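You operate a simulated robot arm through the tools that you are given. There is no shell and no other tool. Be economical: measure what you need, move in short steps, check, and stop when the job is done.

Carry out the task below with a simulated two-armed robot. There is one attempt and no reset: what you move stays moved.

Task
Grease the guides nipple, put the coupler back and wipe the smear off the table.
Fine: pump till fresh grease shows, five strokes at most; coupler in its cup, sponge back. What is to be rubbed or washed off counts as gone when no trace of it is left.
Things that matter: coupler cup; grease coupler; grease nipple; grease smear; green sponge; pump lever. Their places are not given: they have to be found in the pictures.

It is judged by the outcome, as a careful person would: the job done as asked, and still so three seconds after it is handed in. It fails if anything else is knocked over, pushed out of place, dropped, spilled or broken.

Robot
Two 7-joint arms with two-finger parallel grippers on one trunk that stands fixed in place. Base frame: the origin is at the foot of the trunk, x ahead of it, y to its left, z up. Units: m, rad, N and s.
The left shoulder is at [0.07, 0.133, 1.218], the right one opposite. With the tool pointing down near the work surface each hand reaches from about 0.1 to 0.62 m from the base axis, measured 20 degrees to its own side. Payload 1.57 kg a hand.
The tool frame of a hand sits at the grasp point between the pads (the TCP): z along the fingers, y along the line on which they close. The tips reach 0.03 m beyond it. The gripper opens to 0.08 m. The fingers are 0.017 m wide and 0.012 m thick; the gripper's body (0.04 by 0.082 m) begins 0.08 m behind the TCP.
Orientation is told as [roll, pitch, yaw] about the base's x, y, z axes, in that order, counted from this pose: with the fingers straight down and closing along the base's y, the tool's x points along the base's -x, its y along +y and its z along -z.

Tools
- The arms move only by the tool jog_arm. It takes "left_plan", "right_plan" or both (then of equal length, played together; a hand with none holds still); each is one flat list of numbers, 7 for each row, row after row: the shift along the base's x, y, z in m, then the turn, a rotation vector about the base's x, y, z in rad, then the gripper command, from -1 (shut) to 1 (fully open), values between in proportion. In form: [tx, ty, tz, ax, ay, az, claw, tx, ty, tz, ax, ay, az, claw, ...]. A call has 1 to 20 rows; each row shifts and turns the commanded pose from where the row before left it. Rows are played at 5 a second. More than 0.05 m and 0.15 rad between two rows, or a gripper value outside its range, and nothing of the call is played. A pose out of reach is approached as far as the arm can. The call stops where the force on the tool passes 60 N (or 10 N more than at its start, if that is more) or the arm is blocked; 0.2 s more then pass. The fingers move at their own pace (about 0.153 m/s each) and stop on an object; they squeeze with about 38 N. The grip force told is the motor's: it shows also when the fingers shut on nothing. Time passes only in rows, and 0.2 s behind the last, so rows that do not move let the fingers close. It gives the time, the measured TCP pose, the force on the tool (base axes), the opening and the grip force at its end, in the units of the frame above (readings bear some noise), with the torque about the TCP (base axes, N m) and any sound that the robot's microphone picked up.
- Cameras (640 x 400 px; columns grow to the right, rows downward): "scene" is now at [0.1267, -0.045, 1.4518]; the picture's right is [-0.50, -0.86, 0.00], its down [-0.45, 0.26, -0.85] and it looks along [0.74, -0.43, -0.52] (base axes); focal length 235 px, centre (320, 200). "left" rides on the left gripper at [0.072, 0.007, -0.122] in its tool frame; the picture's right is [-0.09, 1.00, 0.00], its down [-0.84, -0.08, -0.54] and it looks along [-0.54, -0.05, 0.84] (tool axes); focal length 238 px, centre (320, 200). "right" rides on the right gripper at [0.072, -0.007, -0.122] in its tool frame; the picture's right is [0.09, 1.00, 0.00], its down [-0.84, 0.08, -0.54] and it looks along [-0.54, 0.05, 0.84] (tool axes); focal length 238 px, centre (320, 200).
- snapshot(camera): a new picture of that camera. The clock stands still meanwhile.
- move_column(by): slides the trunk up (or, below 0, down) by that many m; the arms and the scene camera ride with it, the base frame stays. It gives what a move gives, with no picture.
- head_to(pan, tilt): turns the head with the scene camera to pan (to the left, within 1.501 rad either way) and tilt (down, from -0.506 to 1.204), counted from straight ahead of the robot. It gives what a move gives.
- point_at(camera, pixels): there is no depth. For up to 12 entries [column, row, z] of the newest picture of that camera ("zoom" is the newest enlarged one), the place [x, y] in the base frame at which the ray of that pixel passes the height z, good to about 0.002 m. The clock stands still meanwhile.
- inspect(camera, box): a new picture of the part [left, top, right, bottom] of that camera's present view, enlarged. The clock stands still meanwhile.
- finish_job(): hands the job in; it is judged then, once.

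Go step by step. Measure first, check grasps and placings, and put right what went wrong. The budget is 80 turns and 56 pictures, counting those below and the enlarged ones. Unless the task says otherwise, let go and move clear before handing in, and close with one line.

The tools are called after ">>>" as name(argument=value, ...) on one line, values as JSON. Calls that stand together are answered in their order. jog_arm: Moves the arms, as the interface text tells. Its arguments: {"type":"object","properties":{"left_plan":{"type":"array"},"right_plan":{"type":"array"}},"required":[]} The other tools are called the same way: move_column (by) slides the trunk up or down; head_to (pan, tilt) turns the head that bears the scene camera; snapshot (camera) takes a picture; point_at (camera, pixels) gives the place at which the rays of pixels pass given heights; inspect (camera, box) takes an enlarged picture of a part of a camera's view; finish_job () hands the job in.

At the start:

```text
time_s: 0.0
left_ee_pos: [0.3878, -0.0281, 1.313]
left_tcp_rot: [-0.001, -0.001, 0.003]
left_wrist_force: [-1.0, 0.5, 0.0]
left_torque: [-0.01, 0.03, 0.01]
left_gripper_width: 0.0802
left_finger_force: 0.0
right_ee_pos: [0.2726, -0.3625, 1.3502]
right_tcp_rot: [0.001, 0.0, -0.001]
right_wrist_force: [0.0, 0.2, -0.2]
right_torque: [-0.01, -0.01, -0.05]
right_gripper_width: 0.0801
right_finger_force: 0.1
trunk travel left (down, up): [-0.791, 0.149]
head pan, tilt: [-0.525, 0.546]
```

scene: 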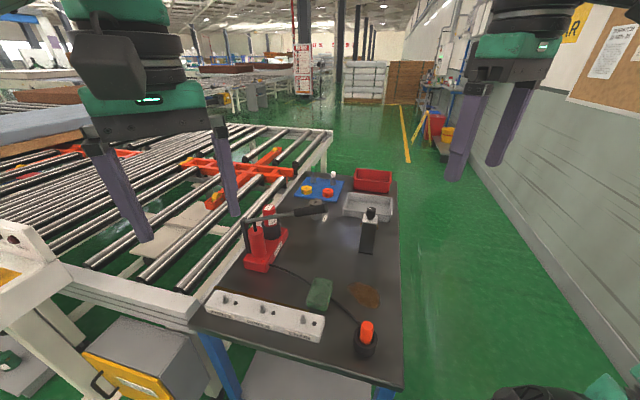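
right: 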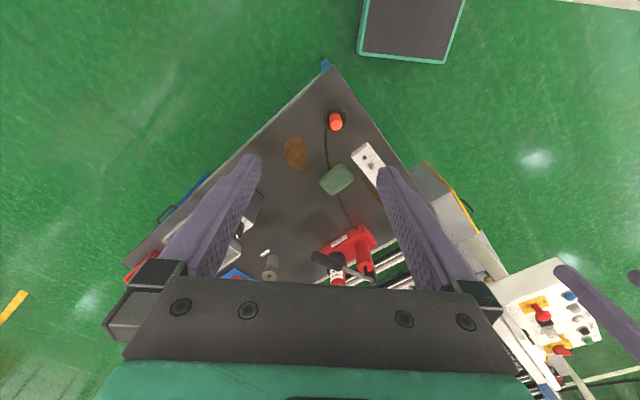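
left: 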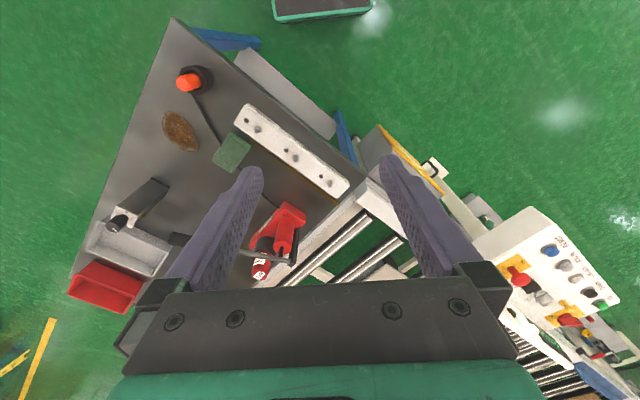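

The scene shows a dark table with the red pump (265,240), a white strip with nipples (265,315), a coupler in a cup (366,335), a sponge (319,293) and a smear (363,295). I'll enlarge those areas.

>>> inspect(camera="scene", box=[190, 260, 410, 398])

>>> inspect(camera="scene", box=[220, 160, 412, 280])

```text
2.90 times, centred on (300, 329) of scene
```

zoom: 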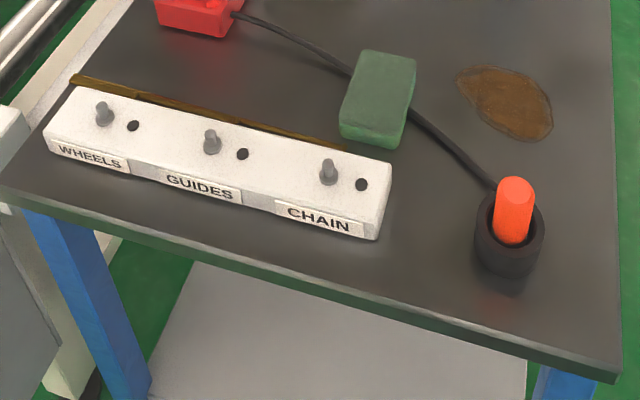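

```text
3.33 times, centred on (316, 220) of scene
```

zoom: 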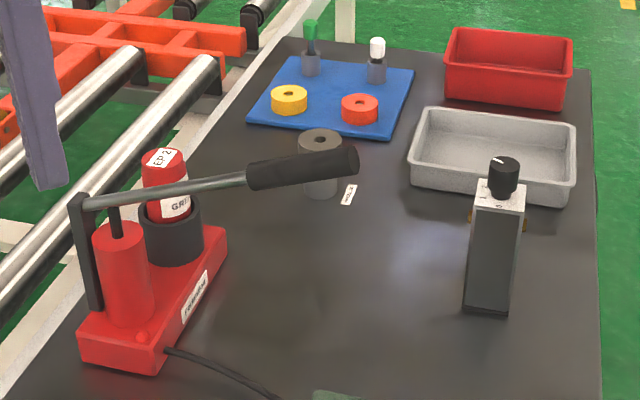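

The middle nipple is GUIDES. I'll triangulate the table height using the table's near corner, sponge and smear across the cameras.

>>> point_at(camera="scene", pixels=[[363, 295, 0.6], [363, 295, 0.7], [363, 295, 0.8], [363, 295, 0.9], [319, 293, 0.7], [319, 293, 0.8], [319, 293, 0.9], [402, 386, 0.7], [402, 386, 0.8], [402, 386, 0.9]])

>>> point_at(camera="left", pixels=[[181, 131, 0.6], [181, 131, 0.7], [181, 131, 0.8], [181, 131, 0.9], [231, 152, 0.7], [231, 152, 0.8], [231, 152, 0.9], [173, 18, 0.7], [173, 18, 0.8], [173, 18, 0.9]])

>>> point_at(camera="right", pixels=[[296, 152, 0.6], [296, 152, 0.7], [296, 152, 0.8], [296, 152, 0.9], [337, 180, 0.7], [337, 180, 0.8], [337, 180, 0.9], [333, 67, 0.7], [333, 67, 0.8], [333, 67, 0.9]])

```text
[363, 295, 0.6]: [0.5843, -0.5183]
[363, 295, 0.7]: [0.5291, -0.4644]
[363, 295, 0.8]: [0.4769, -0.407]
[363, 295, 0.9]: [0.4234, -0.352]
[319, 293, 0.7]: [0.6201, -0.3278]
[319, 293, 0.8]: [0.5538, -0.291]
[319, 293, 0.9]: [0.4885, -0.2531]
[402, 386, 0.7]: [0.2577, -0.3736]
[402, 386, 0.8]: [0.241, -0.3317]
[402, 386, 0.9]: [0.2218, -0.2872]
```

```text
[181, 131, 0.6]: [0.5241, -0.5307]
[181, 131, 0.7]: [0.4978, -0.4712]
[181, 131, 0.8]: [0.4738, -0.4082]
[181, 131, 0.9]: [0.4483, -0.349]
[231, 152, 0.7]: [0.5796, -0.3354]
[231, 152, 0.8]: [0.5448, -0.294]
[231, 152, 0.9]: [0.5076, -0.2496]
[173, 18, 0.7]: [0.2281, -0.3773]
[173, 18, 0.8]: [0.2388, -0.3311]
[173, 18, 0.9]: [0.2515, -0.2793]
```

```text
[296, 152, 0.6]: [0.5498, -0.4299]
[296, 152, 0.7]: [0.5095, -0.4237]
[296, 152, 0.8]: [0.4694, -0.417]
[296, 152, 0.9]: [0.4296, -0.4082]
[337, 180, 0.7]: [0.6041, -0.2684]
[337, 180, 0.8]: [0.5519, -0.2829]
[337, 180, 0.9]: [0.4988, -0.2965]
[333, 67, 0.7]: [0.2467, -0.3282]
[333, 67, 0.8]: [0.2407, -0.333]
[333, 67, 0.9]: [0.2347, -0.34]
```

Table top is about z = 0.80. Now I'll locate the pump, lever, coupler, nipple.

>>> inspect(camera="left", box=[160, 40, 360, 165])

>>> point_at(camera="scene", pixels=[[365, 345, 0.8], [367, 323, 0.88], [263, 305, 0.87], [263, 311, 0.84], [320, 209, 0.95], [245, 220, 0.95], [258, 265, 0.8], [285, 232, 0.82], [205, 305, 0.8], [367, 250, 0.8], [320, 203, 0.8], [321, 293, 0.82]])

>>> inspect(camera="left", box=[160, 165, 360, 290])

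```text
3.20 times, centred on (260, 102) of left
```

zoom: 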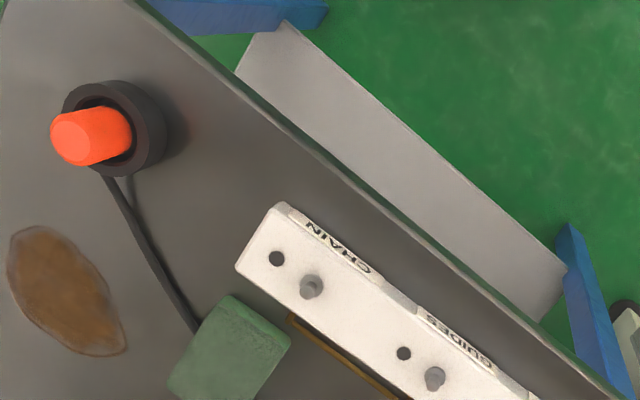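

```text
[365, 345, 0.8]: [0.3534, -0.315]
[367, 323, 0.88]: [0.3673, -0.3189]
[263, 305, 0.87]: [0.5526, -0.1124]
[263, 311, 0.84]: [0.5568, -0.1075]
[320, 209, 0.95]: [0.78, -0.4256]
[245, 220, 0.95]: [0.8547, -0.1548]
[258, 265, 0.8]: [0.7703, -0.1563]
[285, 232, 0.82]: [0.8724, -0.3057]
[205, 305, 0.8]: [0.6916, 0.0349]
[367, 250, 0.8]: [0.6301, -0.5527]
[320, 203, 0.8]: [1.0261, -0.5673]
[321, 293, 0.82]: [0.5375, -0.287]
```

```text
3.20 times, centred on (260, 228) of left
```

zoom: 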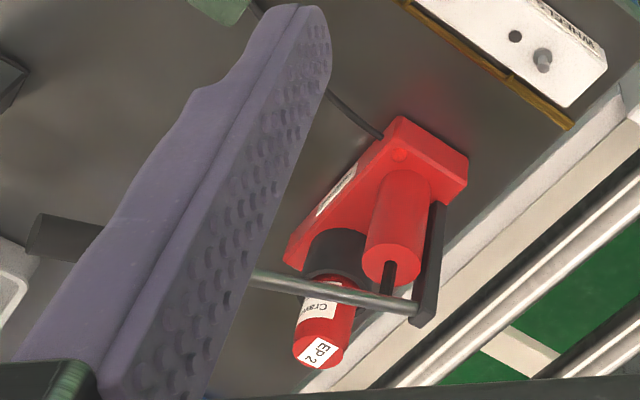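

Triangulating the lever's handle end and pivot, coupler top, nipple tip from left and scene pictures.

>>> point_at(camera="left", pixels=[[176, 239, 0.9], [176, 239, 1.0], [295, 262, 0.9], [295, 262, 1.0], [185, 84, 0.85], [185, 84, 0.9], [296, 157, 0.84], [296, 157, 0.88], [261, 275, 0.9], [261, 275, 1.0]])

>>> point_at(camera="scene", pixels=[[325, 208, 0.9], [325, 208, 1.0], [245, 221, 0.9], [245, 221, 1.0], [367, 323, 0.85], [367, 323, 0.9], [262.5, 304, 0.84], [262.5, 304, 0.88], [269, 208, 0.9], [269, 208, 1.0]])

```text
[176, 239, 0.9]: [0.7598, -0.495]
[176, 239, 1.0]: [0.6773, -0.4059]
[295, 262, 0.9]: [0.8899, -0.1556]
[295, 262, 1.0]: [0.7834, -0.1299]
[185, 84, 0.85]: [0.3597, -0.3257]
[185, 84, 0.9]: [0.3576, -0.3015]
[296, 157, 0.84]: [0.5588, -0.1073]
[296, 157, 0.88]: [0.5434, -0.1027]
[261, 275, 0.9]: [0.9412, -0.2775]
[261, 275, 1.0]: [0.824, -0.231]
```

```text
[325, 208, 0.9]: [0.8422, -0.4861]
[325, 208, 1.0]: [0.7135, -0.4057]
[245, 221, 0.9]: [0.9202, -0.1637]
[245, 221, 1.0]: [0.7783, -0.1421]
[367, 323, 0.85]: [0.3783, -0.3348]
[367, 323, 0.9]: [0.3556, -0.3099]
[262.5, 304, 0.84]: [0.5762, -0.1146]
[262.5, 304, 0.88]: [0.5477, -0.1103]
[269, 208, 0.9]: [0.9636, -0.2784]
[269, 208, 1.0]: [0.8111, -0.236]
```

Lever handle end is around (0.65,-0.36,1.04), pivot (0.80,-0.14,0.98); nipple (0.555,-0.108); coupler (0.36,-0.315). I'll lower the trunk a bit and bring the right hand above the coupler for a close look.

>>> move_column(by=-0.15)

>>> jog_arm(right_plan=[0.03, 0.02, -0.04, 0, 0, 0, 1, 0.0, 0.02, -0.04, 0, 0, 0, 1, 0, 0, -0.04, 0, 0, 0, 1, 0, 0, 0, 0, 0, 0, 1])

>>> snapshot(camera="right")

>>> inspect(camera="scene", box=[200, 200, 440, 350])

```text
time_s: 1.8
left_ee_pos: [0.3888, -0.0285, 1.1636]
left_tcp_rot: [0.001, -0.001, 0.002]
left_wrist_force: [0.3, -1.2, 0.6]
left_torque: [-0.02, 0.05, 0.02]
left_gripper_width: 0.08
left_finger_force: 0.0
right_ee_pos: [0.2737, -0.3627, 1.1995]
right_tcp_rot: [0.001, 0.0, 0.0]
right_wrist_force: [-0.3, 0.1, -0.4]
right_torque: [0.01, 0.02, -0.04]
right_gripper_width: 0.0798
right_finger_force: 0.0
trunk travel left (down, up): [-0.641, 0.299]
head pan, tilt: [-0.525, 0.546]
```

```text
refused: row 1 steps farther than a row can; nothing moved
```

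```text
48 pictures are left
```

right: 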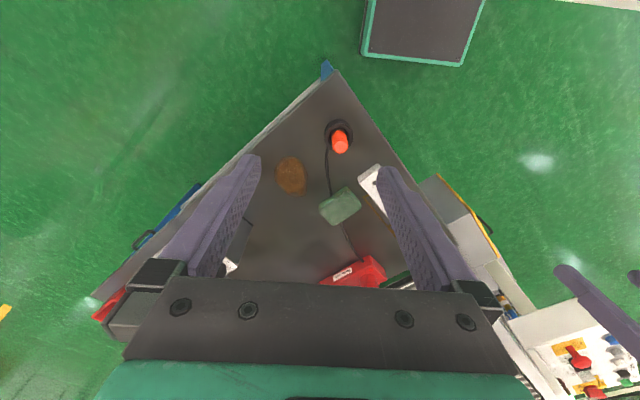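

```text
2.67 times, centred on (320, 275) of scene
```

zoom: 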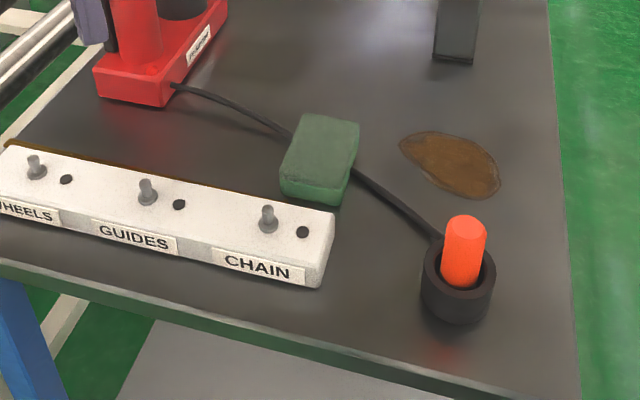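

Path is clear above the coupler; I'll move the right hand near (0.33,-0.315,1.0) and look with both cameras.

>>> jog_arm(right_plan=[0.015, 0.012, -0.04, 0, 0, 0, 1, 0.015, 0.012, -0.04, 0, 0, 0, 1, 0.015, 0.012, -0.04, 0, 0, 0, 1, 0.011, 0.012, -0.04, 0, 0, 0, 1, 0, 0, -0.04, 0, 0, 0, 1, 0, 0, 0, 0, 0, 0, 1])

>>> snapshot(camera="right")

>>> snapshot(camera="scene")

```text
time_s: 3.1
left_ee_pos: [0.389, -0.0292, 1.1629]
left_tcp_rot: [0.001, -0.003, 0.002]
left_wrist_force: [-0.5, -0.1, 0.9]
left_torque: [-0.01, 0.05, 0.0]
left_gripper_width: 0.0801
left_finger_force: 0.1
right_ee_pos: [0.3284, -0.3131, 1.0007]
right_tcp_rot: [0.0, -0.001, 0.0]
right_wrist_force: [-0.1, -0.2, -0.5]
right_torque: [-0.02, 0.0, 0.0]
right_gripper_width: 0.0796
right_finger_force: 0.0
trunk travel left (down, up): [-0.641, 0.299]
head pan, tilt: [-0.525, 0.546]
```

```text
46 pictures are left
```

right: 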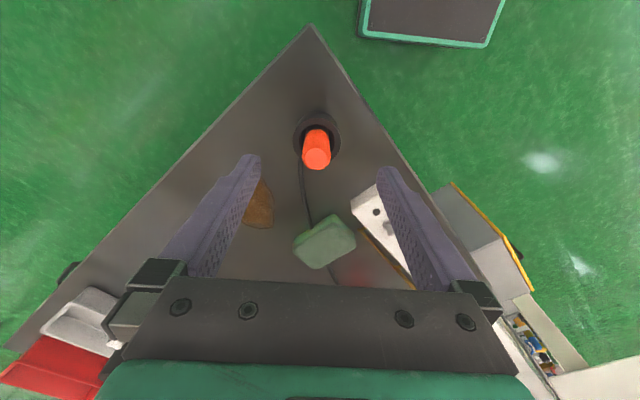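

```text
45 pictures are left
```

scene: 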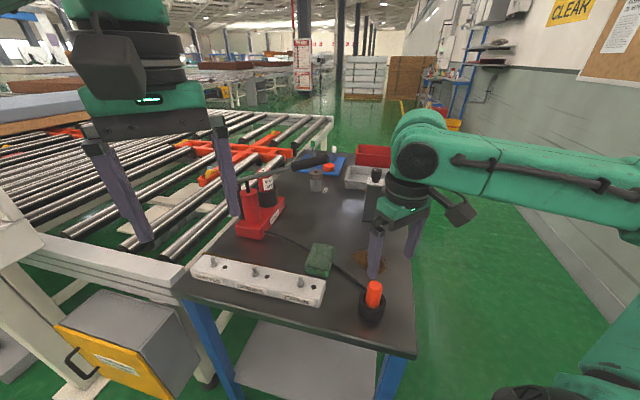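

Triangulating the coupler top (right 317,158; scene 374,285) and cup.

>>> point_at(camera="right", pixels=[[317, 158, 0.86], [317, 158, 0.88], [317, 158, 0.9], [316, 139, 0.8], [316, 139, 0.84], [316, 122, 0.84]])

>>> point_at(camera="scene", pixels=[[374.5, 284, 0.86], [374.5, 284, 0.88], [374.5, 284, 0.9], [371, 313, 0.8], [371, 302, 0.84]])

>>> inspect(camera="right", box=[270, 90, 370, 190])

```text
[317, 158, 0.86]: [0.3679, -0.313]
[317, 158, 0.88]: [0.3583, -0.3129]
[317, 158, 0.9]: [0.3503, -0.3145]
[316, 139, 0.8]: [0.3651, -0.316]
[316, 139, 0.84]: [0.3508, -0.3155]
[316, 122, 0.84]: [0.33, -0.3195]
```

```text
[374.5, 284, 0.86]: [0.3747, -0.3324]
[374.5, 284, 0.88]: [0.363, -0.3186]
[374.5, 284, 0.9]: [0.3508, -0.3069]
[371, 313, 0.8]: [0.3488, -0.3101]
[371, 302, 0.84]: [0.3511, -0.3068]
```

```text
4.00 times, centred on (320, 140) of right
```

zoom: 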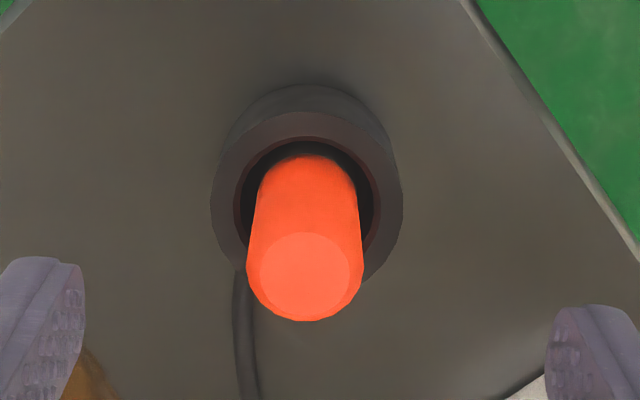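

Coupler: top z≈0.89, axis (0.352,-0.314), diameter ≈0.027. Descending to TCP z 0.88 and gripping.

>>> jog_arm(right_plan=[0.024, -0.001, -0.02, 0, 0, 0, 1, 0, 0, -0.04, 0, 0, 0, 1, 0, 0, -0.04, 0, 0, 0, 1, 0, 0, -0.02, 0, 0, 0, 1, 0, 0, 0, 0, 0, 0, -1, 0, 0, 0, 0, 0, 0, -1, 0, 0, 0, 0, 0, 0, -1])

>>> inspect(camera="right", box=[220, 100, 420, 225])

```text
time_s: 4.8
left_ee_pos: [0.3886, -0.0285, 1.1642]
left_tcp_rot: [-0.001, -0.003, 0.002]
left_wrist_force: [0.7, -0.6, 0.6]
left_torque: [-0.01, 0.01, -0.04]
left_gripper_width: 0.08
left_finger_force: 0.0
right_ee_pos: [0.3521, -0.3151, 0.8818]
right_tcp_rot: [0.001, 0.0, 0.001]
right_wrist_force: [0.1, -0.4, 0.4]
right_torque: [0.01, 0.02, -0.03]
right_gripper_width: 0.0308
right_finger_force: 38.6
trunk travel left (down, up): [-0.641, 0.299]
head pan, tilt: [-0.525, 0.546]
```

```text
3.20 times, centred on (320, 162) of right
```

zoom: 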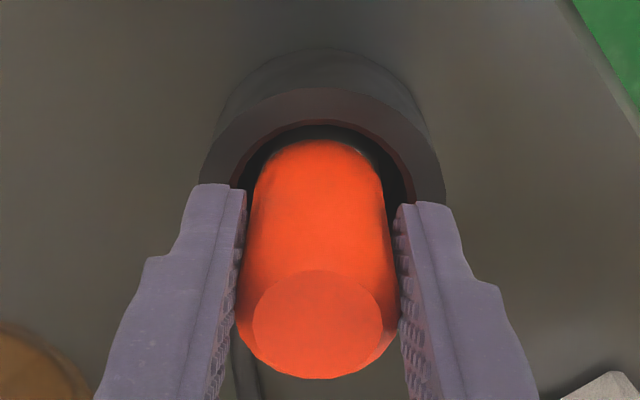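

Gripped (width 0.031). Lifting 0.11 m and checking that the coupler came out and the sponge stayed.

>>> jog_arm(right_plan=[0, 0, 0.02, 0, 0, 0, -1, 0, 0, 0.03, 0, 0, 0, -1, 0, 0, 0.03, 0, 0, 0, -1, 0, 0, 0.03, 0, 0, 0, -1, 0, 0, 0, 0, 0, 0, -1])

>>> inspect(camera="scene", box=[180, 190, 440, 352])

>>> inspect(camera="left", box=[100, 0, 420, 200])

```text
time_s: 6.0
left_ee_pos: [0.3889, -0.03, 1.1628]
left_tcp_rot: [0.0, 0.0, 0.002]
left_wrist_force: [0.5, 0.1, -0.4]
left_torque: [0.0, 0.07, 0.01]
left_gripper_width: 0.08
left_finger_force: 0.0
right_ee_pos: [0.3515, -0.3166, 0.9898]
right_tcp_rot: [0.002, 0.002, 0.001]
right_wrist_force: [0.2, -0.8, -1.5]
right_torque: [0.02, 0.0, -0.02]
right_gripper_width: 0.0309
right_finger_force: 38.1
trunk travel left (down, up): [-0.641, 0.299]
head pan, tilt: [-0.525, 0.546]
```

```text
2.46 times, centred on (310, 271) of scene
```

zoom: 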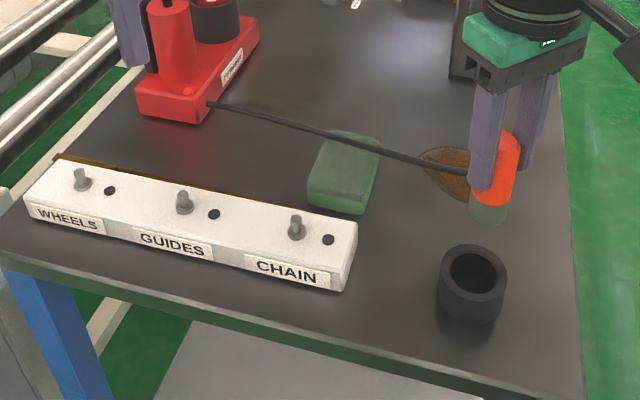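

```text
2.00 times, centred on (260, 100) of left
```

zoom: 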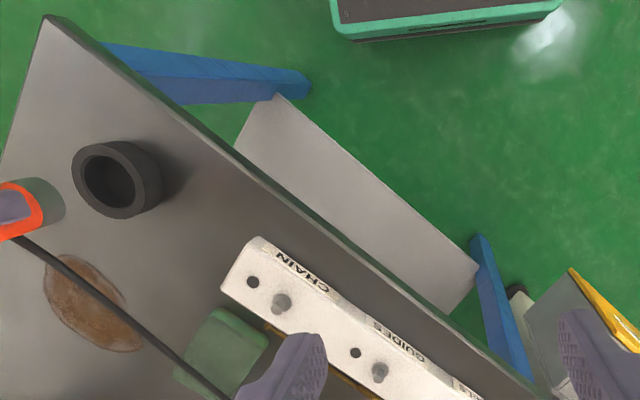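

Coupler is out; hose is free of the sponge visually. Now measure the coupler's lower end and the guides nipple tip/base.

>>> point_at(camera="scene", pixels=[[378, 280, 0.88], [378, 280, 0.9], [378, 280, 0.92], [254.3, 268, 0.86], [254.3, 268, 0.88], [254.3, 276, 0.84], [254.3, 276, 0.86]])

>>> inspect(camera="left", box=[200, 100, 360, 200])

>>> inspect(camera="scene", box=[210, 240, 310, 303])

```text
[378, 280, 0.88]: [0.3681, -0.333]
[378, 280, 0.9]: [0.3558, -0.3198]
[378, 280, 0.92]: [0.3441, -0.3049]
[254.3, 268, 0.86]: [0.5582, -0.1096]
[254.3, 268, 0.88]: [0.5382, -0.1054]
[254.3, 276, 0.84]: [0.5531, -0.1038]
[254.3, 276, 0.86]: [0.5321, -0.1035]
```

```text
4.00 times, centred on (280, 150) of left
```

zoom: 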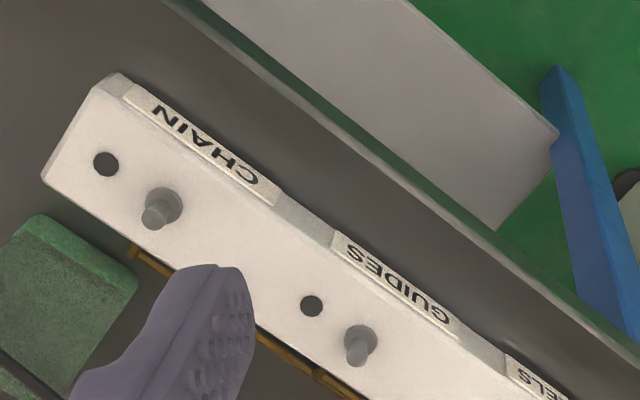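

```text
6.35 times, centred on (260, 272) of scene
```

zoom: 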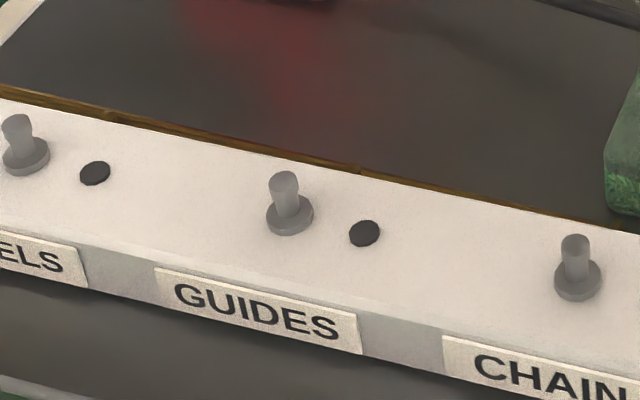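

Comparing rays for nipple tip and base in both cameras.

>>> point_at(camera="left", pixels=[[289, 188, 0.84], [289, 188, 0.86], [289, 188, 0.88], [290.3, 185, 0.82], [290.3, 185, 0.84]])

>>> point_at(camera="scene", pixels=[[254.3, 269, 0.84], [254.3, 269, 0.86], [254.3, 269, 0.88], [255.3, 274.8, 0.82], [255.3, 274.8, 0.84]])

```text
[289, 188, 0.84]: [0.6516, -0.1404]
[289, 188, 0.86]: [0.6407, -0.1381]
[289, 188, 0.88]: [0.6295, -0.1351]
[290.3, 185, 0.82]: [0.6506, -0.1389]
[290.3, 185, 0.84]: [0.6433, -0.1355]
```

```text
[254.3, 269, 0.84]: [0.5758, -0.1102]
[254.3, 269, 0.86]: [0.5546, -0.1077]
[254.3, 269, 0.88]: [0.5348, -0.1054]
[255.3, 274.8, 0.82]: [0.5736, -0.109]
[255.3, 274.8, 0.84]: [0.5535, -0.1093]
```

The left rays refer to the old left picture; I'll take a new enlarged left picture and use "zoom".

>>> inspect(camera="left", box=[200, 100, 360, 200])

>>> point_at(camera="zoom", pixels=[[356, 352, 0.84], [356, 352, 0.86], [356, 352, 0.88], [361, 340, 0.82], [361, 340, 0.84], [155, 213, 0.86], [163, 205, 0.83], [42, 180, 0.83], [311, 306, 0.83], [106, 163, 0.83]])

```text
4.00 times, centred on (280, 150) of left
```

zoom: 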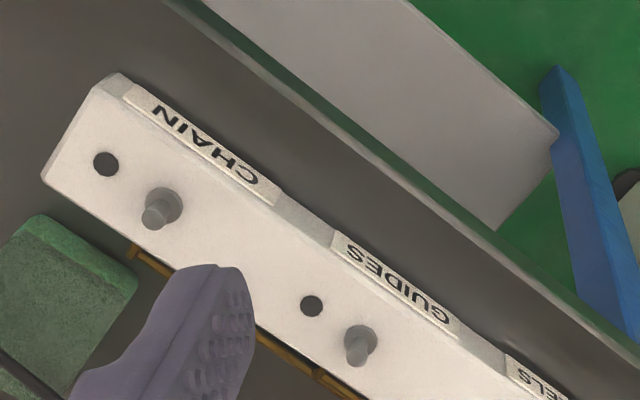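

```text
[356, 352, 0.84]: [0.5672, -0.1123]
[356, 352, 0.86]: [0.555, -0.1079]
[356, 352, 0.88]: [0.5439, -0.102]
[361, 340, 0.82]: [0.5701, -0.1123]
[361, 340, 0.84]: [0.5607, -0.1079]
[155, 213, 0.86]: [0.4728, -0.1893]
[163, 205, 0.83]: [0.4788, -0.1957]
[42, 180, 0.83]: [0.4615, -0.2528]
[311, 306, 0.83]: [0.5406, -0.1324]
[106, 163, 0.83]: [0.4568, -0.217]
```

Nipple tip ≈(0.556,-0.108,0.86), vertical. Moving the right hand above it at z 0.98 while the left hand makes room.

>>> jog_arm(right_plan=[0.034, 0.0345, 0, 0, 0, 0, -1, 0.034, 0.0345, 0, 0, 0, 0, -1, 0.034, 0.0345, 0, 0, 0, 0, -1, 0.034, 0.0345, 0, 0, 0, 0, -1, 0.034, 0.0345, 0, 0, 0, 0, -1, 0.034, 0.0345, 0, 0, 0, 0, -1, 0, 0, 0, 0, 0, 0, -1], left_plan=[0, 0.04, 0, 0, 0, 0, 1, 0, 0.04, 0, 0, 0, 0, 1, 0, 0.04, 0, 0, 0, 0, 1, 0, 0.03, 0, 0, 0, 0, 1, 0, 0, 0, 0, 0, 0, 1, 0, 0, 0, 0, 0, 0, 1, 0, 0, 0, 0, 0, 0, 1])

>>> inspect(camera="right", box=[220, 80, 420, 205])

>>> inspect(camera="scene", box=[180, 190, 340, 290])

```text
time_s: 7.5
left_ee_pos: [0.3892, 0.1234, 1.1638]
left_tcp_rot: [-0.001, -0.001, 0.001]
left_wrist_force: [0.6, -0.7, 1.1]
left_torque: [0.03, 0.01, 0.03]
left_gripper_width: 0.0798
left_finger_force: 0.1
right_ee_pos: [0.5179, -0.1429, 0.9852]
right_tcp_rot: [-0.001, -0.002, 0.0]
right_wrist_force: [-0.1, 0.7, -1.8]
right_torque: [-0.03, 0.01, 0.03]
right_gripper_width: 0.031
right_finger_force: 38.2
right hand out of reach, approached as far as the arm can: row 6
trunk travel left (down, up): [-0.641, 0.299]
head pan, tilt: [-0.525, 0.546]
```

```text
3.20 times, centred on (320, 142) of right
```

zoom: 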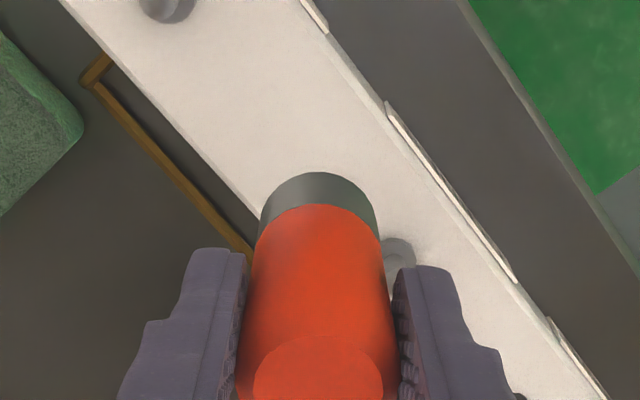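

```text
4.00 times, centred on (260, 240) of scene
```

zoom: 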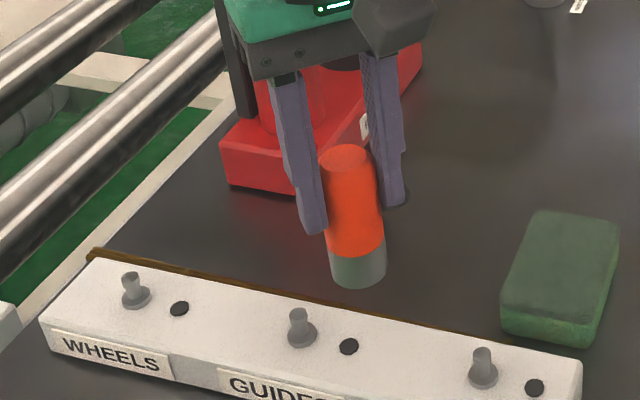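

Out of reach at (0.518,-0.143) with the shoulder this low relative to the hand; I'll raise the column 0.12 m and lower the hand by the same amount, then finish the approach.

>>> move_column(by=0.12)

>>> jog_arm(right_plan=[0, 0, -0.04, 0, 0, 0, -1, 0, 0, -0.04, 0, 0, 0, -1, 0, 0, -0.04, 0, 0, 0, -1, 0, 0, 0, 0, 0, 0, -1])

```text
time_s: 9.1
left_ee_pos: [0.3903, 0.1215, 1.2847]
left_tcp_rot: [-0.002, 0.002, 0.002]
left_wrist_force: [0.8, -0.8, 0.4]
left_torque: [0.01, 0.03, -0.01]
left_gripper_width: 0.08
left_finger_force: 0.1
right_ee_pos: [0.5193, -0.1429, 1.1062]
right_tcp_rot: [0.001, 0.001, 0.001]
right_wrist_force: [-0.3, 0.5, -1.8]
right_torque: [0.0, 0.01, -0.02]
right_gripper_width: 0.031
right_finger_force: 37.6
trunk travel left (down, up): [-0.761, 0.179]
head pan, tilt: [-0.525, 0.546]
```

```text
time_s: 10.1
left_ee_pos: [0.3894, 0.122, 1.2831]
left_tcp_rot: [0.0, -0.002, 0.003]
left_wrist_force: [-0.5, -0.3, -0.6]
left_torque: [-0.04, -0.01, 0.01]
left_gripper_width: 0.0801
left_finger_force: 0.0
right_ee_pos: [0.5138, -0.1453, 0.9871]
right_tcp_rot: [0.002, -0.003, 0.0]
right_wrist_force: [0.3, 0.4, -1.2]
right_torque: [-0.03, 0.02, 0.0]
right_gripper_width: 0.0305
right_finger_force: 38.2
right hand out of reach, approached as far as the arm can: row 3
trunk travel left (down, up): [-0.761, 0.179]
head pan, tilt: [-0.525, 0.546]
```

Still short by ~5 cm. I'll try a higher shoulder: column +0.12 and hand -0.12.

>>> move_column(by=0.13)

>>> jog_arm(right_plan=[0, 0, -0.04, 0, 0, 0, -1, 0, 0, -0.04, 0, 0, 0, -1, 0, 0, -0.04, 0, 0, 0, -1, 0, 0, 0, 0, 0, 0, -1])

```text
time_s: 11.6
left_ee_pos: [0.3904, 0.1227, 1.414]
left_tcp_rot: [-0.003, 0.001, 0.002]
left_wrist_force: [0.7, -0.2, 0.8]
left_torque: [0.02, 0.04, -0.01]
left_gripper_width: 0.0801
left_finger_force: 0.0
right_ee_pos: [0.5155, -0.1461, 1.1176]
right_tcp_rot: [0.001, -0.001, 0.0]
right_wrist_force: [-0.1, 0.0, -1.2]
right_torque: [0.0, 0.02, 0.01]
right_gripper_width: 0.0308
right_finger_force: 38.0
trunk travel left (down, up): [-0.891, 0.049]
head pan, tilt: [-0.525, 0.546]
```

```text
time_s: 12.6
left_ee_pos: [0.3901, 0.1217, 1.4129]
left_tcp_rot: [0.0, -0.002, 0.002]
left_wrist_force: [0.1, -0.1, 0.9]
left_torque: [-0.02, -0.02, -0.02]
left_gripper_width: 0.0799
left_finger_force: 0.1
right_ee_pos: [0.4824, -0.1675, 1.0187]
right_tcp_rot: [0.003, -0.005, -0.001]
right_wrist_force: [0.4, -0.3, -1.1]
right_torque: [0.04, 0.0, -0.04]
right_gripper_width: 0.0311
right_finger_force: 38.0
right hand out of reach, approached as far as the arm can: row 1, 2, 3
trunk travel left (down, up): [-0.891, 0.049]
head pan, tilt: [-0.525, 0.546]
```

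Raising made it worse: the vertical-tool reach is only ~0.45 m from the shoulder. I'll return the coupler to its cup, regrip it with the tool pitched forward ~0.5 rad (reach grows), with a lower column. First back off over the cup and upward.

>>> jog_arm(right_plan=[-0.022, -0.025, 0.03, 0, 0, 0, -1, -0.022, -0.025, 0.03, 0, 0, 0, -1, -0.022, -0.025, 0.03, 0, 0, 0, -1, -0.022, -0.025, 0.03, 0, 0, 0, -1, -0.022, -0.025, 0.03, 0, 0, 0, -1, -0.022, -0.025, 0.03, 0, 0, 0, -1, 0, 0, 0, 0, 0, 0, -1])

```text
time_s: 14.2
left_ee_pos: [0.3902, 0.1227, 1.4129]
left_tcp_rot: [0.001, -0.001, 0.0]
left_wrist_force: [-0.6, -0.4, -0.6]
left_torque: [-0.02, 0.04, 0.02]
left_gripper_width: 0.0802
left_finger_force: 0.0
right_ee_pos: [0.3495, -0.3181, 1.1991]
right_tcp_rot: [0.002, 0.0, 0.003]
right_wrist_force: [-0.6, -0.9, -1.9]
right_torque: [-0.01, 0.0, 0.01]
right_gripper_width: 0.0308
right_finger_force: 38.0
trunk travel left (down, up): [-0.891, 0.049]
head pan, tilt: [-0.525, 0.546]
```

Lowering the column 0.22 m (hand to z≈0.98), then lowering the coupler toward the cup.

>>> move_column(by=-0.22)

>>> jog_arm(right_plan=[0.0025, 0.003, -0.03, 0, 0, 0, -1, 0, 0, -0.03, 0, 0, 0, -1, 0, 0, -0.025, 0, 0, 0, -1, 0, 0, 0, 0, 0, 0, -1])

>>> inspect(camera="right", box=[220, 80, 420, 205])

```text
time_s: 16.6
left_ee_pos: [0.389, 0.1223, 1.1941]
left_tcp_rot: [0.0, -0.001, 0.001]
left_wrist_force: [0.1, -0.2, 0.2]
left_torque: [0.02, 0.0, 0.0]
left_gripper_width: 0.0798
left_finger_force: 0.0
right_ee_pos: [0.3483, -0.3187, 0.9796]
right_tcp_rot: [0.005, -0.002, -0.001]
right_wrist_force: [-0.6, -0.1, -0.8]
right_torque: [-0.03, 0.03, 0.02]
right_gripper_width: 0.031
right_finger_force: 38.4
trunk travel left (down, up): [-0.671, 0.269]
head pan, tilt: [-0.525, 0.546]
```

```text
time_s: 17.6
left_ee_pos: [0.3887, 0.1221, 1.193]
left_tcp_rot: [0.0, -0.002, 0.001]
left_wrist_force: [0.4, 0.0, 0.7]
left_torque: [-0.01, -0.01, 0.0]
left_gripper_width: 0.0799
left_finger_force: 0.1
right_ee_pos: [0.3499, -0.3155, 0.8935]
right_tcp_rot: [0.003, -0.003, 0.0]
right_wrist_force: [-0.5, 0.8, -1.5]
right_torque: [-0.02, -0.01, -0.02]
right_gripper_width: 0.0308
right_finger_force: 37.9
trunk travel left (down, up): [-0.671, 0.269]
head pan, tilt: [-0.525, 0.546]
```

```text
3.20 times, centred on (320, 142) of right
```

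zoom: 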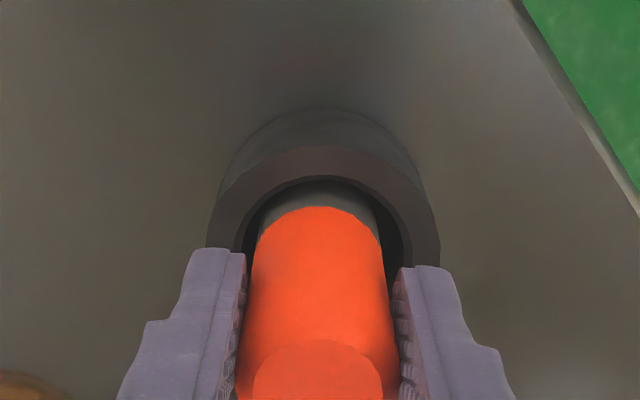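

The coupler is inside the cup; lower the last cm, release, rise, pitch the tool 0.6 rad forward.

>>> jog_arm(right_plan=[0.001, 0, -0.01, 0, 0, 0, -1, 0, 0, 0, 0, 0, 0, 1, 0, 0, 0, 0, 0, 0, 1, 0, 0, 0.04, 0, 0, 0, 1, 0, 0, 0.04, 0, 0, 0, 1, 0, 0, 0, 0, -0.15, 0, 1, 0, 0, 0, 0, -0.15, 0, 1, 0, 0, 0, 0, -0.15, 0, 1, 0, 0, 0, 0, -0.15, 0, 1, 0, 0, 0, 0, 0, 0, 1])

>>> snapshot(camera="right")

```text
time_s: 19.8
left_ee_pos: [0.39, 0.1226, 1.1929]
left_tcp_rot: [0.0, 0.0, 0.002]
left_wrist_force: [0.0, -0.1, 0.3]
left_torque: [-0.01, 0.02, -0.02]
left_gripper_width: 0.0798
left_finger_force: 0.0
right_ee_pos: [0.4035, -0.34, 0.9816]
right_tcp_rot: [0.031, -0.55, -0.063]
right_wrist_force: [0.1, -0.3, -0.7]
right_torque: [-0.02, 0.0, -0.02]
right_gripper_width: 0.0798
right_finger_force: 0.0
right hand out of reach, approached as far as the arm can: row 7, 8, 9
trunk travel left (down, up): [-0.671, 0.269]
head pan, tilt: [-0.525, 0.546]
```

```text
34 pictures are left
```

right: 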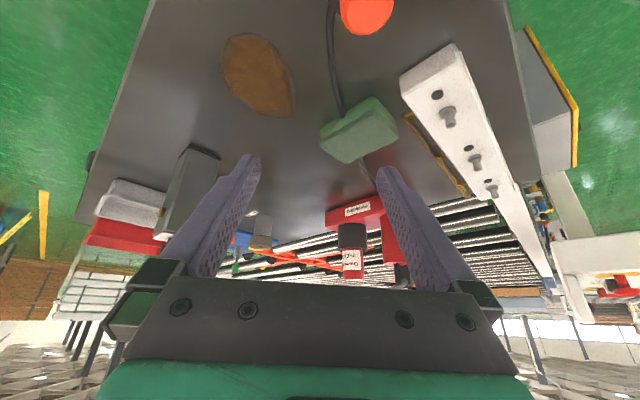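

Too close to the body for that tilt at this shoulder height. I'll raise the column 0.2 m and lower the hand relative to it, tidying the orientation.

>>> move_column(by=0.2)

>>> jog_arm(right_plan=[-0.02, 0.01, -0.03, -0.015, 0, 0.03, 1, -0.02, 0.01, -0.03, -0.015, 0, 0.033, 1, -0.012, 0.005, -0.04, 0, 0, 0, 1, 0, 0, -0.04, 0, 0, 0, 1, 0, 0, -0.04, 0, 0, 0, 1, 0, 0, -0.02, 0, 0, 0, 1, 0, 0, 0, 0, 0, 0, 1])

```text
time_s: 21.9
left_ee_pos: [0.3889, 0.121, 1.3944]
left_tcp_rot: [0.001, -0.004, 0.002]
left_wrist_force: [-0.1, 0.2, 0.3]
left_torque: [0.02, 0.03, 0.0]
left_gripper_width: 0.0799
left_finger_force: 0.0
right_ee_pos: [0.4036, -0.3405, 1.1818]
right_tcp_rot: [0.03, -0.549, -0.062]
right_wrist_force: [0.7, -0.2, 0.6]
right_torque: [0.0, 0.02, -0.03]
right_gripper_width: 0.08
right_finger_force: 0.1
trunk travel left (down, up): [-0.871, 0.069]
head pan, tilt: [-0.525, 0.546]
```

```text
time_s: 23.5
left_ee_pos: [0.3884, 0.1226, 1.3939]
left_tcp_rot: [-0.002, -0.002, 0.003]
left_wrist_force: [-0.1, -0.3, 0.7]
left_torque: [0.0, 0.04, 0.02]
left_gripper_width: 0.0803
left_finger_force: 0.1
right_ee_pos: [0.393, -0.3455, 0.9892]
right_tcp_rot: [-0.004, -0.553, 0.019]
right_wrist_force: [0.4, 0.4, -0.4]
right_torque: [0.01, -0.01, 0.03]
right_gripper_width: 0.0796
right_finger_force: 0.0
right hand out of reach, approached as far as the arm can: row 1, 2
trunk travel left (down, up): [-0.871, 0.069]
head pan, tilt: [-0.525, 0.546]
```

Now lower; shifting onto the coupler axis (0.352,-0.315).

>>> jog_arm(right_plan=[-0.014, 0.01, 0, 0, 0, 0, 1, -0.014, 0.01, 0, 0, 0, 0, 1, -0.013, 0.0105, -0.02, 0, 0, 0, 1, 0, 0, 0, 0, 0, 0, 1])

```text
time_s: 24.5
left_ee_pos: [0.3898, 0.1219, 1.3935]
left_tcp_rot: [0.002, -0.003, 0.002]
left_wrist_force: [-0.2, 0.0, -0.1]
left_torque: [-0.04, -0.01, -0.01]
left_gripper_width: 0.0801
left_finger_force: 0.0
right_ee_pos: [0.3526, -0.3162, 0.97]
right_tcp_rot: [-0.003, -0.552, 0.02]
right_wrist_force: [-0.4, -0.4, 0.1]
right_torque: [-0.02, 0.03, -0.01]
right_gripper_width: 0.0801
right_finger_force: 0.0
trunk travel left (down, up): [-0.871, 0.069]
head pan, tilt: [-0.525, 0.546]
```

Reached. Descending to z 0.877 and gripping with the tilted tool.

>>> jog_arm(right_plan=[0, 0.001, -0.03, 0, 0, -0.02, 1, 0, 0, -0.03, 0, 0, 0, 1, 0, 0, -0.032, 0, 0, 0, 1, 0, 0, 0, 0, 0, 0, 1, 0, 0, 0, 0, 0, 0, -1, 0, 0, 0, 0, 0, 0, -1, 0, 0, 0, 0, 0, 0, -1])

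>>> inspect(camera="scene", box=[300, 220, 460, 400])

```text
time_s: 26.1
left_ee_pos: [0.3885, 0.1224, 1.3934]
left_tcp_rot: [0.0, -0.002, 0.002]
left_wrist_force: [-0.7, 0.3, -0.1]
left_torque: [-0.01, -0.01, -0.02]
left_gripper_width: 0.08
left_finger_force: 0.0
right_ee_pos: [0.3499, -0.3136, 0.8802]
right_tcp_rot: [-0.004, -0.551, -0.002]
right_wrist_force: [-0.2, 0.1, -0.1]
right_torque: [0.01, -0.02, 0.0]
right_gripper_width: 0.031
right_finger_force: 38.3
trunk travel left (down, up): [-0.871, 0.069]
head pan, tilt: [-0.525, 0.546]
```

```text
2.22 times, centred on (380, 310) of scene
```

zoom: 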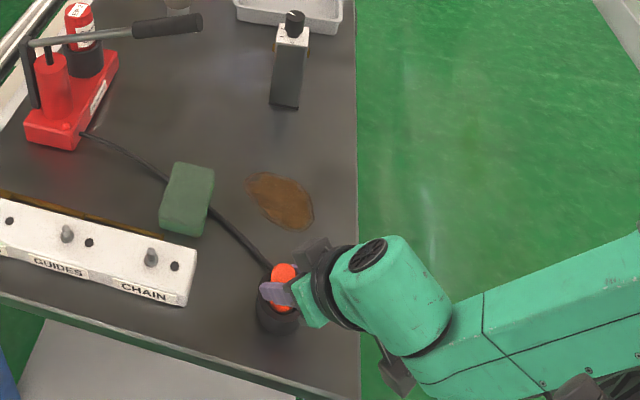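

Held (0.031). Lifting and moving toward the nipple, reach permitting.

>>> jog_arm(right_plan=[0, 0, 0.03, 0, 0, 0, -1, 0, 0, 0.04, 0, 0, 0, -1, 0, 0, 0.04, 0, 0, 0, -1, 0.034, 0.034, 0, 0, 0, 0, -1, 0.034, 0.034, 0, 0, 0, 0, -1, 0.034, 0.034, 0, 0, 0, 0, -1, 0.034, 0.034, 0, 0, 0, 0, -1, 0.034, 0.034, 0, 0, 0, 0, -1, 0.034, 0.034, 0, 0, 0, 0, -1, 0, 0, 0, 0, 0, 0, -1])

>>> snapshot(camera="scene")

```text
time_s: 28.3
left_ee_pos: [0.3891, 0.1215, 1.3948]
left_tcp_rot: [0.001, 0.0, 0.002]
left_wrist_force: [0.1, 0.5, 0.0]
left_torque: [0.0, 0.02, -0.02]
left_gripper_width: 0.0796
left_finger_force: 0.1
right_ee_pos: [0.5561, -0.1089, 0.988]
right_tcp_rot: [-0.005, -0.551, -0.001]
right_wrist_force: [-0.5, 0.9, -1.2]
right_torque: [-0.04, 0.02, -0.01]
right_gripper_width: 0.0308
right_finger_force: 38.1
trunk travel left (down, up): [-0.871, 0.069]
head pan, tilt: [-0.525, 0.546]
```

```text
32 pictures are left
```

scene: 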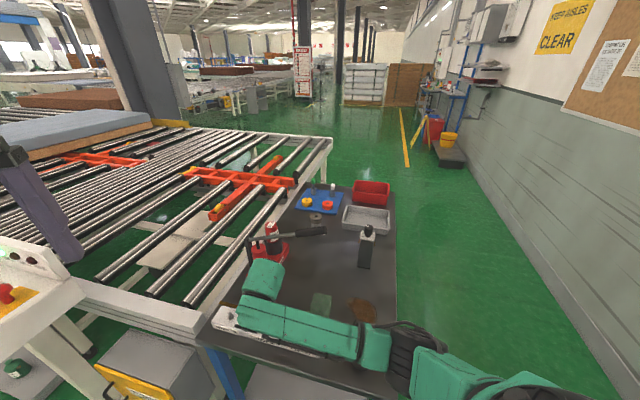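

Over the nipple now, but the arm hides it from the scene camera. Looking with right and left hand cameras.

>>> inspect(camera="right", box=[220, 0, 420, 200])

>>> snapshot(camera="left")

```text
2.00 times, centred on (320, 100) of right
```

zoom: 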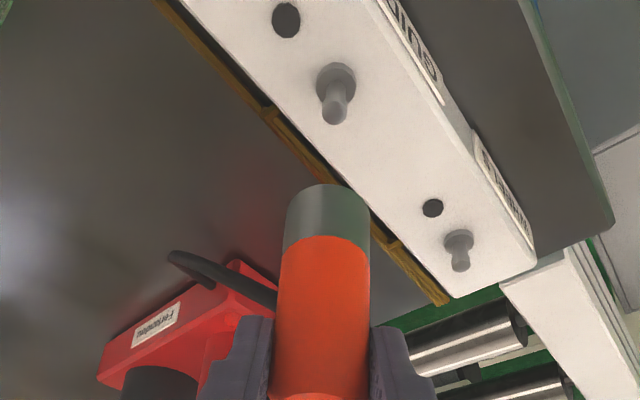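

```text
30 pictures are left
```

left: 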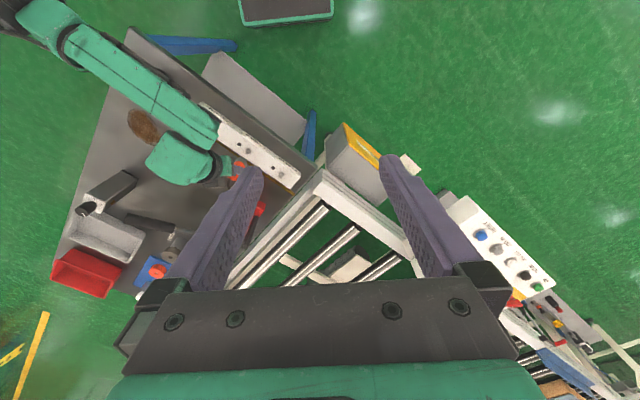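

Good view: nipple tip at zoom (334,115), flange (336,85). Getting coordinates.

>>> point_at(camera="zoom", pixels=[[334, 115, 0.85], [334, 115, 0.86], [334, 115, 0.87], [336, 85, 0.83], [336, 85, 0.835], [336, 85, 0.84], [328, 200, 0.9], [328, 200, 0.91], [328, 200, 0.92]])

```text
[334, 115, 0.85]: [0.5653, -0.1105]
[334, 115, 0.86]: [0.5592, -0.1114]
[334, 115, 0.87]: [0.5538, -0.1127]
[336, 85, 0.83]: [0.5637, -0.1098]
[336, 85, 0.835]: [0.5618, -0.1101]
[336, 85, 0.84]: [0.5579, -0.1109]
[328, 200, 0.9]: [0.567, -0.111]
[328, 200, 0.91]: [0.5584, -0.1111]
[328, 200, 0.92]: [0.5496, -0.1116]
```

Coupler axis and nipple agree within ~1 mm. Lowering to just around the tip, then slowly.

>>> jog_arm(right_plan=[0.001, 0, -0.02, 0, 0, 0, -1, 0, 0, -0.02, 0, 0, 0, -1, 0, 0, 0, 0, 0, 0, -1])

>>> inspect(camera="right", box=[240, 40, 400, 200])

```text
time_s: 29.1
left_ee_pos: [0.389, 0.1217, 1.3943]
left_tcp_rot: [0.0, -0.002, 0.003]
left_wrist_force: [1.0, 0.2, 0.0]
left_torque: [0.02, -0.03, -0.02]
left_gripper_width: 0.08
left_finger_force: 0.0
right_ee_pos: [0.5561, -0.108, 0.9465]
right_tcp_rot: [-0.004, -0.551, -0.002]
right_wrist_force: [0.4, -0.2, -1.3]
right_torque: [0.01, 0.01, 0.01]
right_gripper_width: 0.0307
right_finger_force: 37.9
trunk travel left (down, up): [-0.871, 0.069]
head pan, tilt: [-0.525, 0.546]
```

```text
2.50 times, centred on (320, 120) of right
```

zoom: 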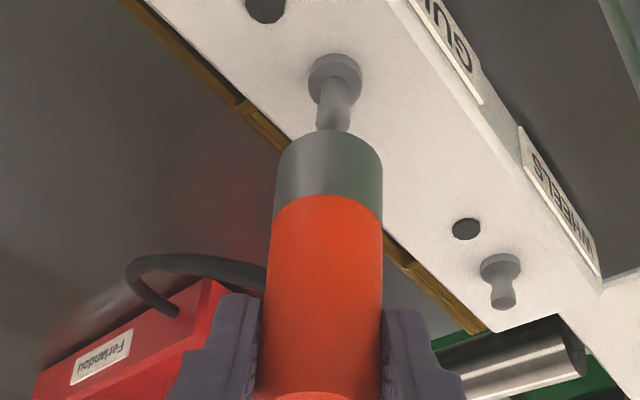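

Lateral alignment looks right; checking x by the bottom near edge (331,132) vs the nipple.

>>> point_at(camera="zoom", pixels=[[330, 132, 0.864], [330, 132, 0.868], [330, 132, 0.872], [336, 72, 0.835], [336, 72, 0.84], [333, 118, 0.86], [333, 118, 0.855], [330, 196, 0.88], [330, 196, 0.89]])

```text
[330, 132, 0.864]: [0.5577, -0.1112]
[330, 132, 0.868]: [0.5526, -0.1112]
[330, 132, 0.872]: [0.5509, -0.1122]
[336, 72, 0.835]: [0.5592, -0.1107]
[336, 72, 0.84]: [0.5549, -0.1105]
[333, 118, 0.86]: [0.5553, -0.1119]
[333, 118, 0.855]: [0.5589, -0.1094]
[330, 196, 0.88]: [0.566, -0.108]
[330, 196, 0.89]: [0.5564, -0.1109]
```

Aligned within ~1.5 mm; nudging +1 mm in x and descending slowly.

>>> jog_arm(right_plan=[0.001, -0.0015, -0.01, 0, 0, 0, -1, 0, 0, -0.005, 0, 0, 0, -1, 0, 0, -0.005, 0, 0, 0, -1, 0, 0, -0.004, 0, 0, 0, -1, 0, 0, -0.004, 0, 0, 0, -1, 0, 0, 0, 0, 0, 0, -1])

>>> inspect(camera="right", box=[240, 40, 400, 200])

```text
time_s: 30.5
left_ee_pos: [0.3922, 0.122, 1.3928]
left_tcp_rot: [-0.001, 0.002, 0.001]
left_wrist_force: [1.2, -0.6, -0.7]
left_torque: [0.04, 0.08, 0.0]
left_gripper_width: 0.0801
left_finger_force: 0.1
right_ee_pos: [0.5582, -0.1106, 0.9174]
right_tcp_rot: [-0.003, -0.537, 0.001]
right_wrist_force: [-14.7, 2.3, 3.7]
right_torque: [0.16, 0.88, 0.04]
right_gripper_width: 0.0308
right_finger_force: 37.9
trunk travel left (down, up): [-0.871, 0.069]
head pan, tilt: [-0.525, 0.546]
```

```text
2.50 times, centred on (320, 120) of right
```

zoom: 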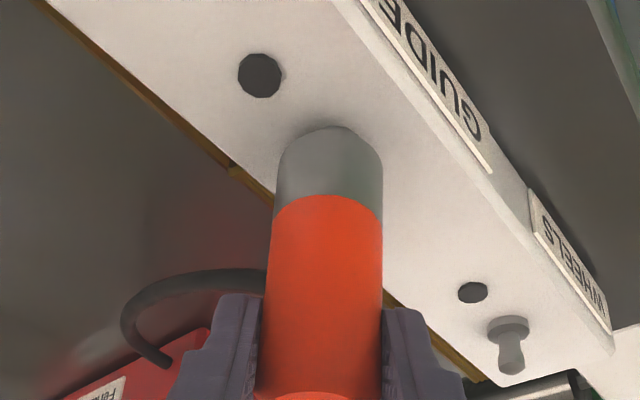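

The coupler is on the nipple but sideways load of -14.7 N in x says it sits slightly too far forward; easing back in x.

>>> jog_arm(right_plan=[-0.0015, 0, 0, 0, 0, 0, -1, 0, 0, 0, 0, 0, 0, -1])

```text
time_s: 31.1
left_ee_pos: [0.3902, 0.1233, 1.3932]
left_tcp_rot: [-0.001, -0.001, 0.001]
left_wrist_force: [-0.3, -0.3, -0.9]
left_torque: [0.01, 0.0, -0.01]
left_gripper_width: 0.0799
left_finger_force: 0.0
right_ee_pos: [0.556, -0.1105, 0.9208]
right_tcp_rot: [-0.003, -0.55, -0.002]
right_wrist_force: [-1.3, 1.1, -1.1]
right_torque: [0.09, 0.1, 0.0]
right_gripper_width: 0.0309
right_finger_force: 38.0
trunk travel left (down, up): [-0.871, 0.069]
head pan, tilt: [-0.525, 0.546]
```

Load gone. Continuing down slowly.

>>> jog_arm(right_plan=[0, 0, -0.004, 0, 0, 0, -1, 0, 0, -0.004, 0, 0, 0, -1, 0, 0, -0.003, 0, 0, 0, -1, 0, 0, 0, 0, 0, 0, -1])

>>> inspect(camera="right", box=[240, 40, 400, 200])

```text
time_s: 32.1
left_ee_pos: [0.3896, 0.1221, 1.3934]
left_tcp_rot: [-0.001, -0.001, 0.003]
left_wrist_force: [-0.5, 0.5, -0.2]
left_torque: [0.0, 0.0, -0.03]
left_gripper_width: 0.08
left_finger_force: 0.1
right_ee_pos: [0.5563, -0.111, 0.9107]
right_tcp_rot: [-0.004, -0.552, -0.001]
right_wrist_force: [-2.6, 2.6, 0.0]
right_torque: [0.17, 0.12, -0.02]
right_gripper_width: 0.0308
right_finger_force: 37.7
trunk travel left (down, up): [-0.871, 0.069]
head pan, tilt: [-0.525, 0.546]
```

```text
2.50 times, centred on (320, 120) of right
```

zoom: 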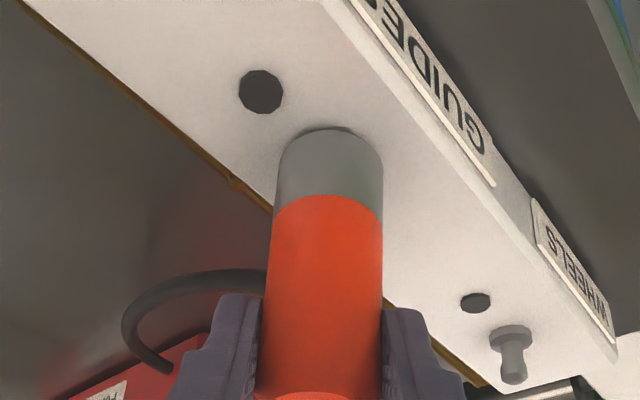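

Nearly seated; small y load. Continue down with a tiny y correction until vertical contact or a click.

>>> jog_arm(right_plan=[-0.0003, 0.0005, -0.003, 0, 0, 0, -1, 0, 0, -0.003, 0, 0, 0, -1, 0, 0, -0.003, 0, 0, 0, -1, 0, 0, 0, 0, 0, 0, -1])

```text
time_s: 33.1
left_ee_pos: [0.3822, 0.1221, 1.3965]
left_tcp_rot: [-0.001, -0.006, 0.002]
left_wrist_force: [-0.1, -0.5, -0.3]
left_torque: [-0.03, -0.01, -0.02]
left_gripper_width: 0.0799
left_finger_force: 0.1
right_ee_pos: [0.5554, -0.1105, 0.9081]
right_tcp_rot: [-0.004, -0.565, -0.002]
right_wrist_force: [2.7, -4.5, 34.6]
right_torque: [-0.25, 0.02, 0.03]
right_gripper_width: 0.031
right_finger_force: 39.1
trunk travel left (down, up): [-0.871, 0.069]
head pan, tilt: [-0.525, 0.546]
```

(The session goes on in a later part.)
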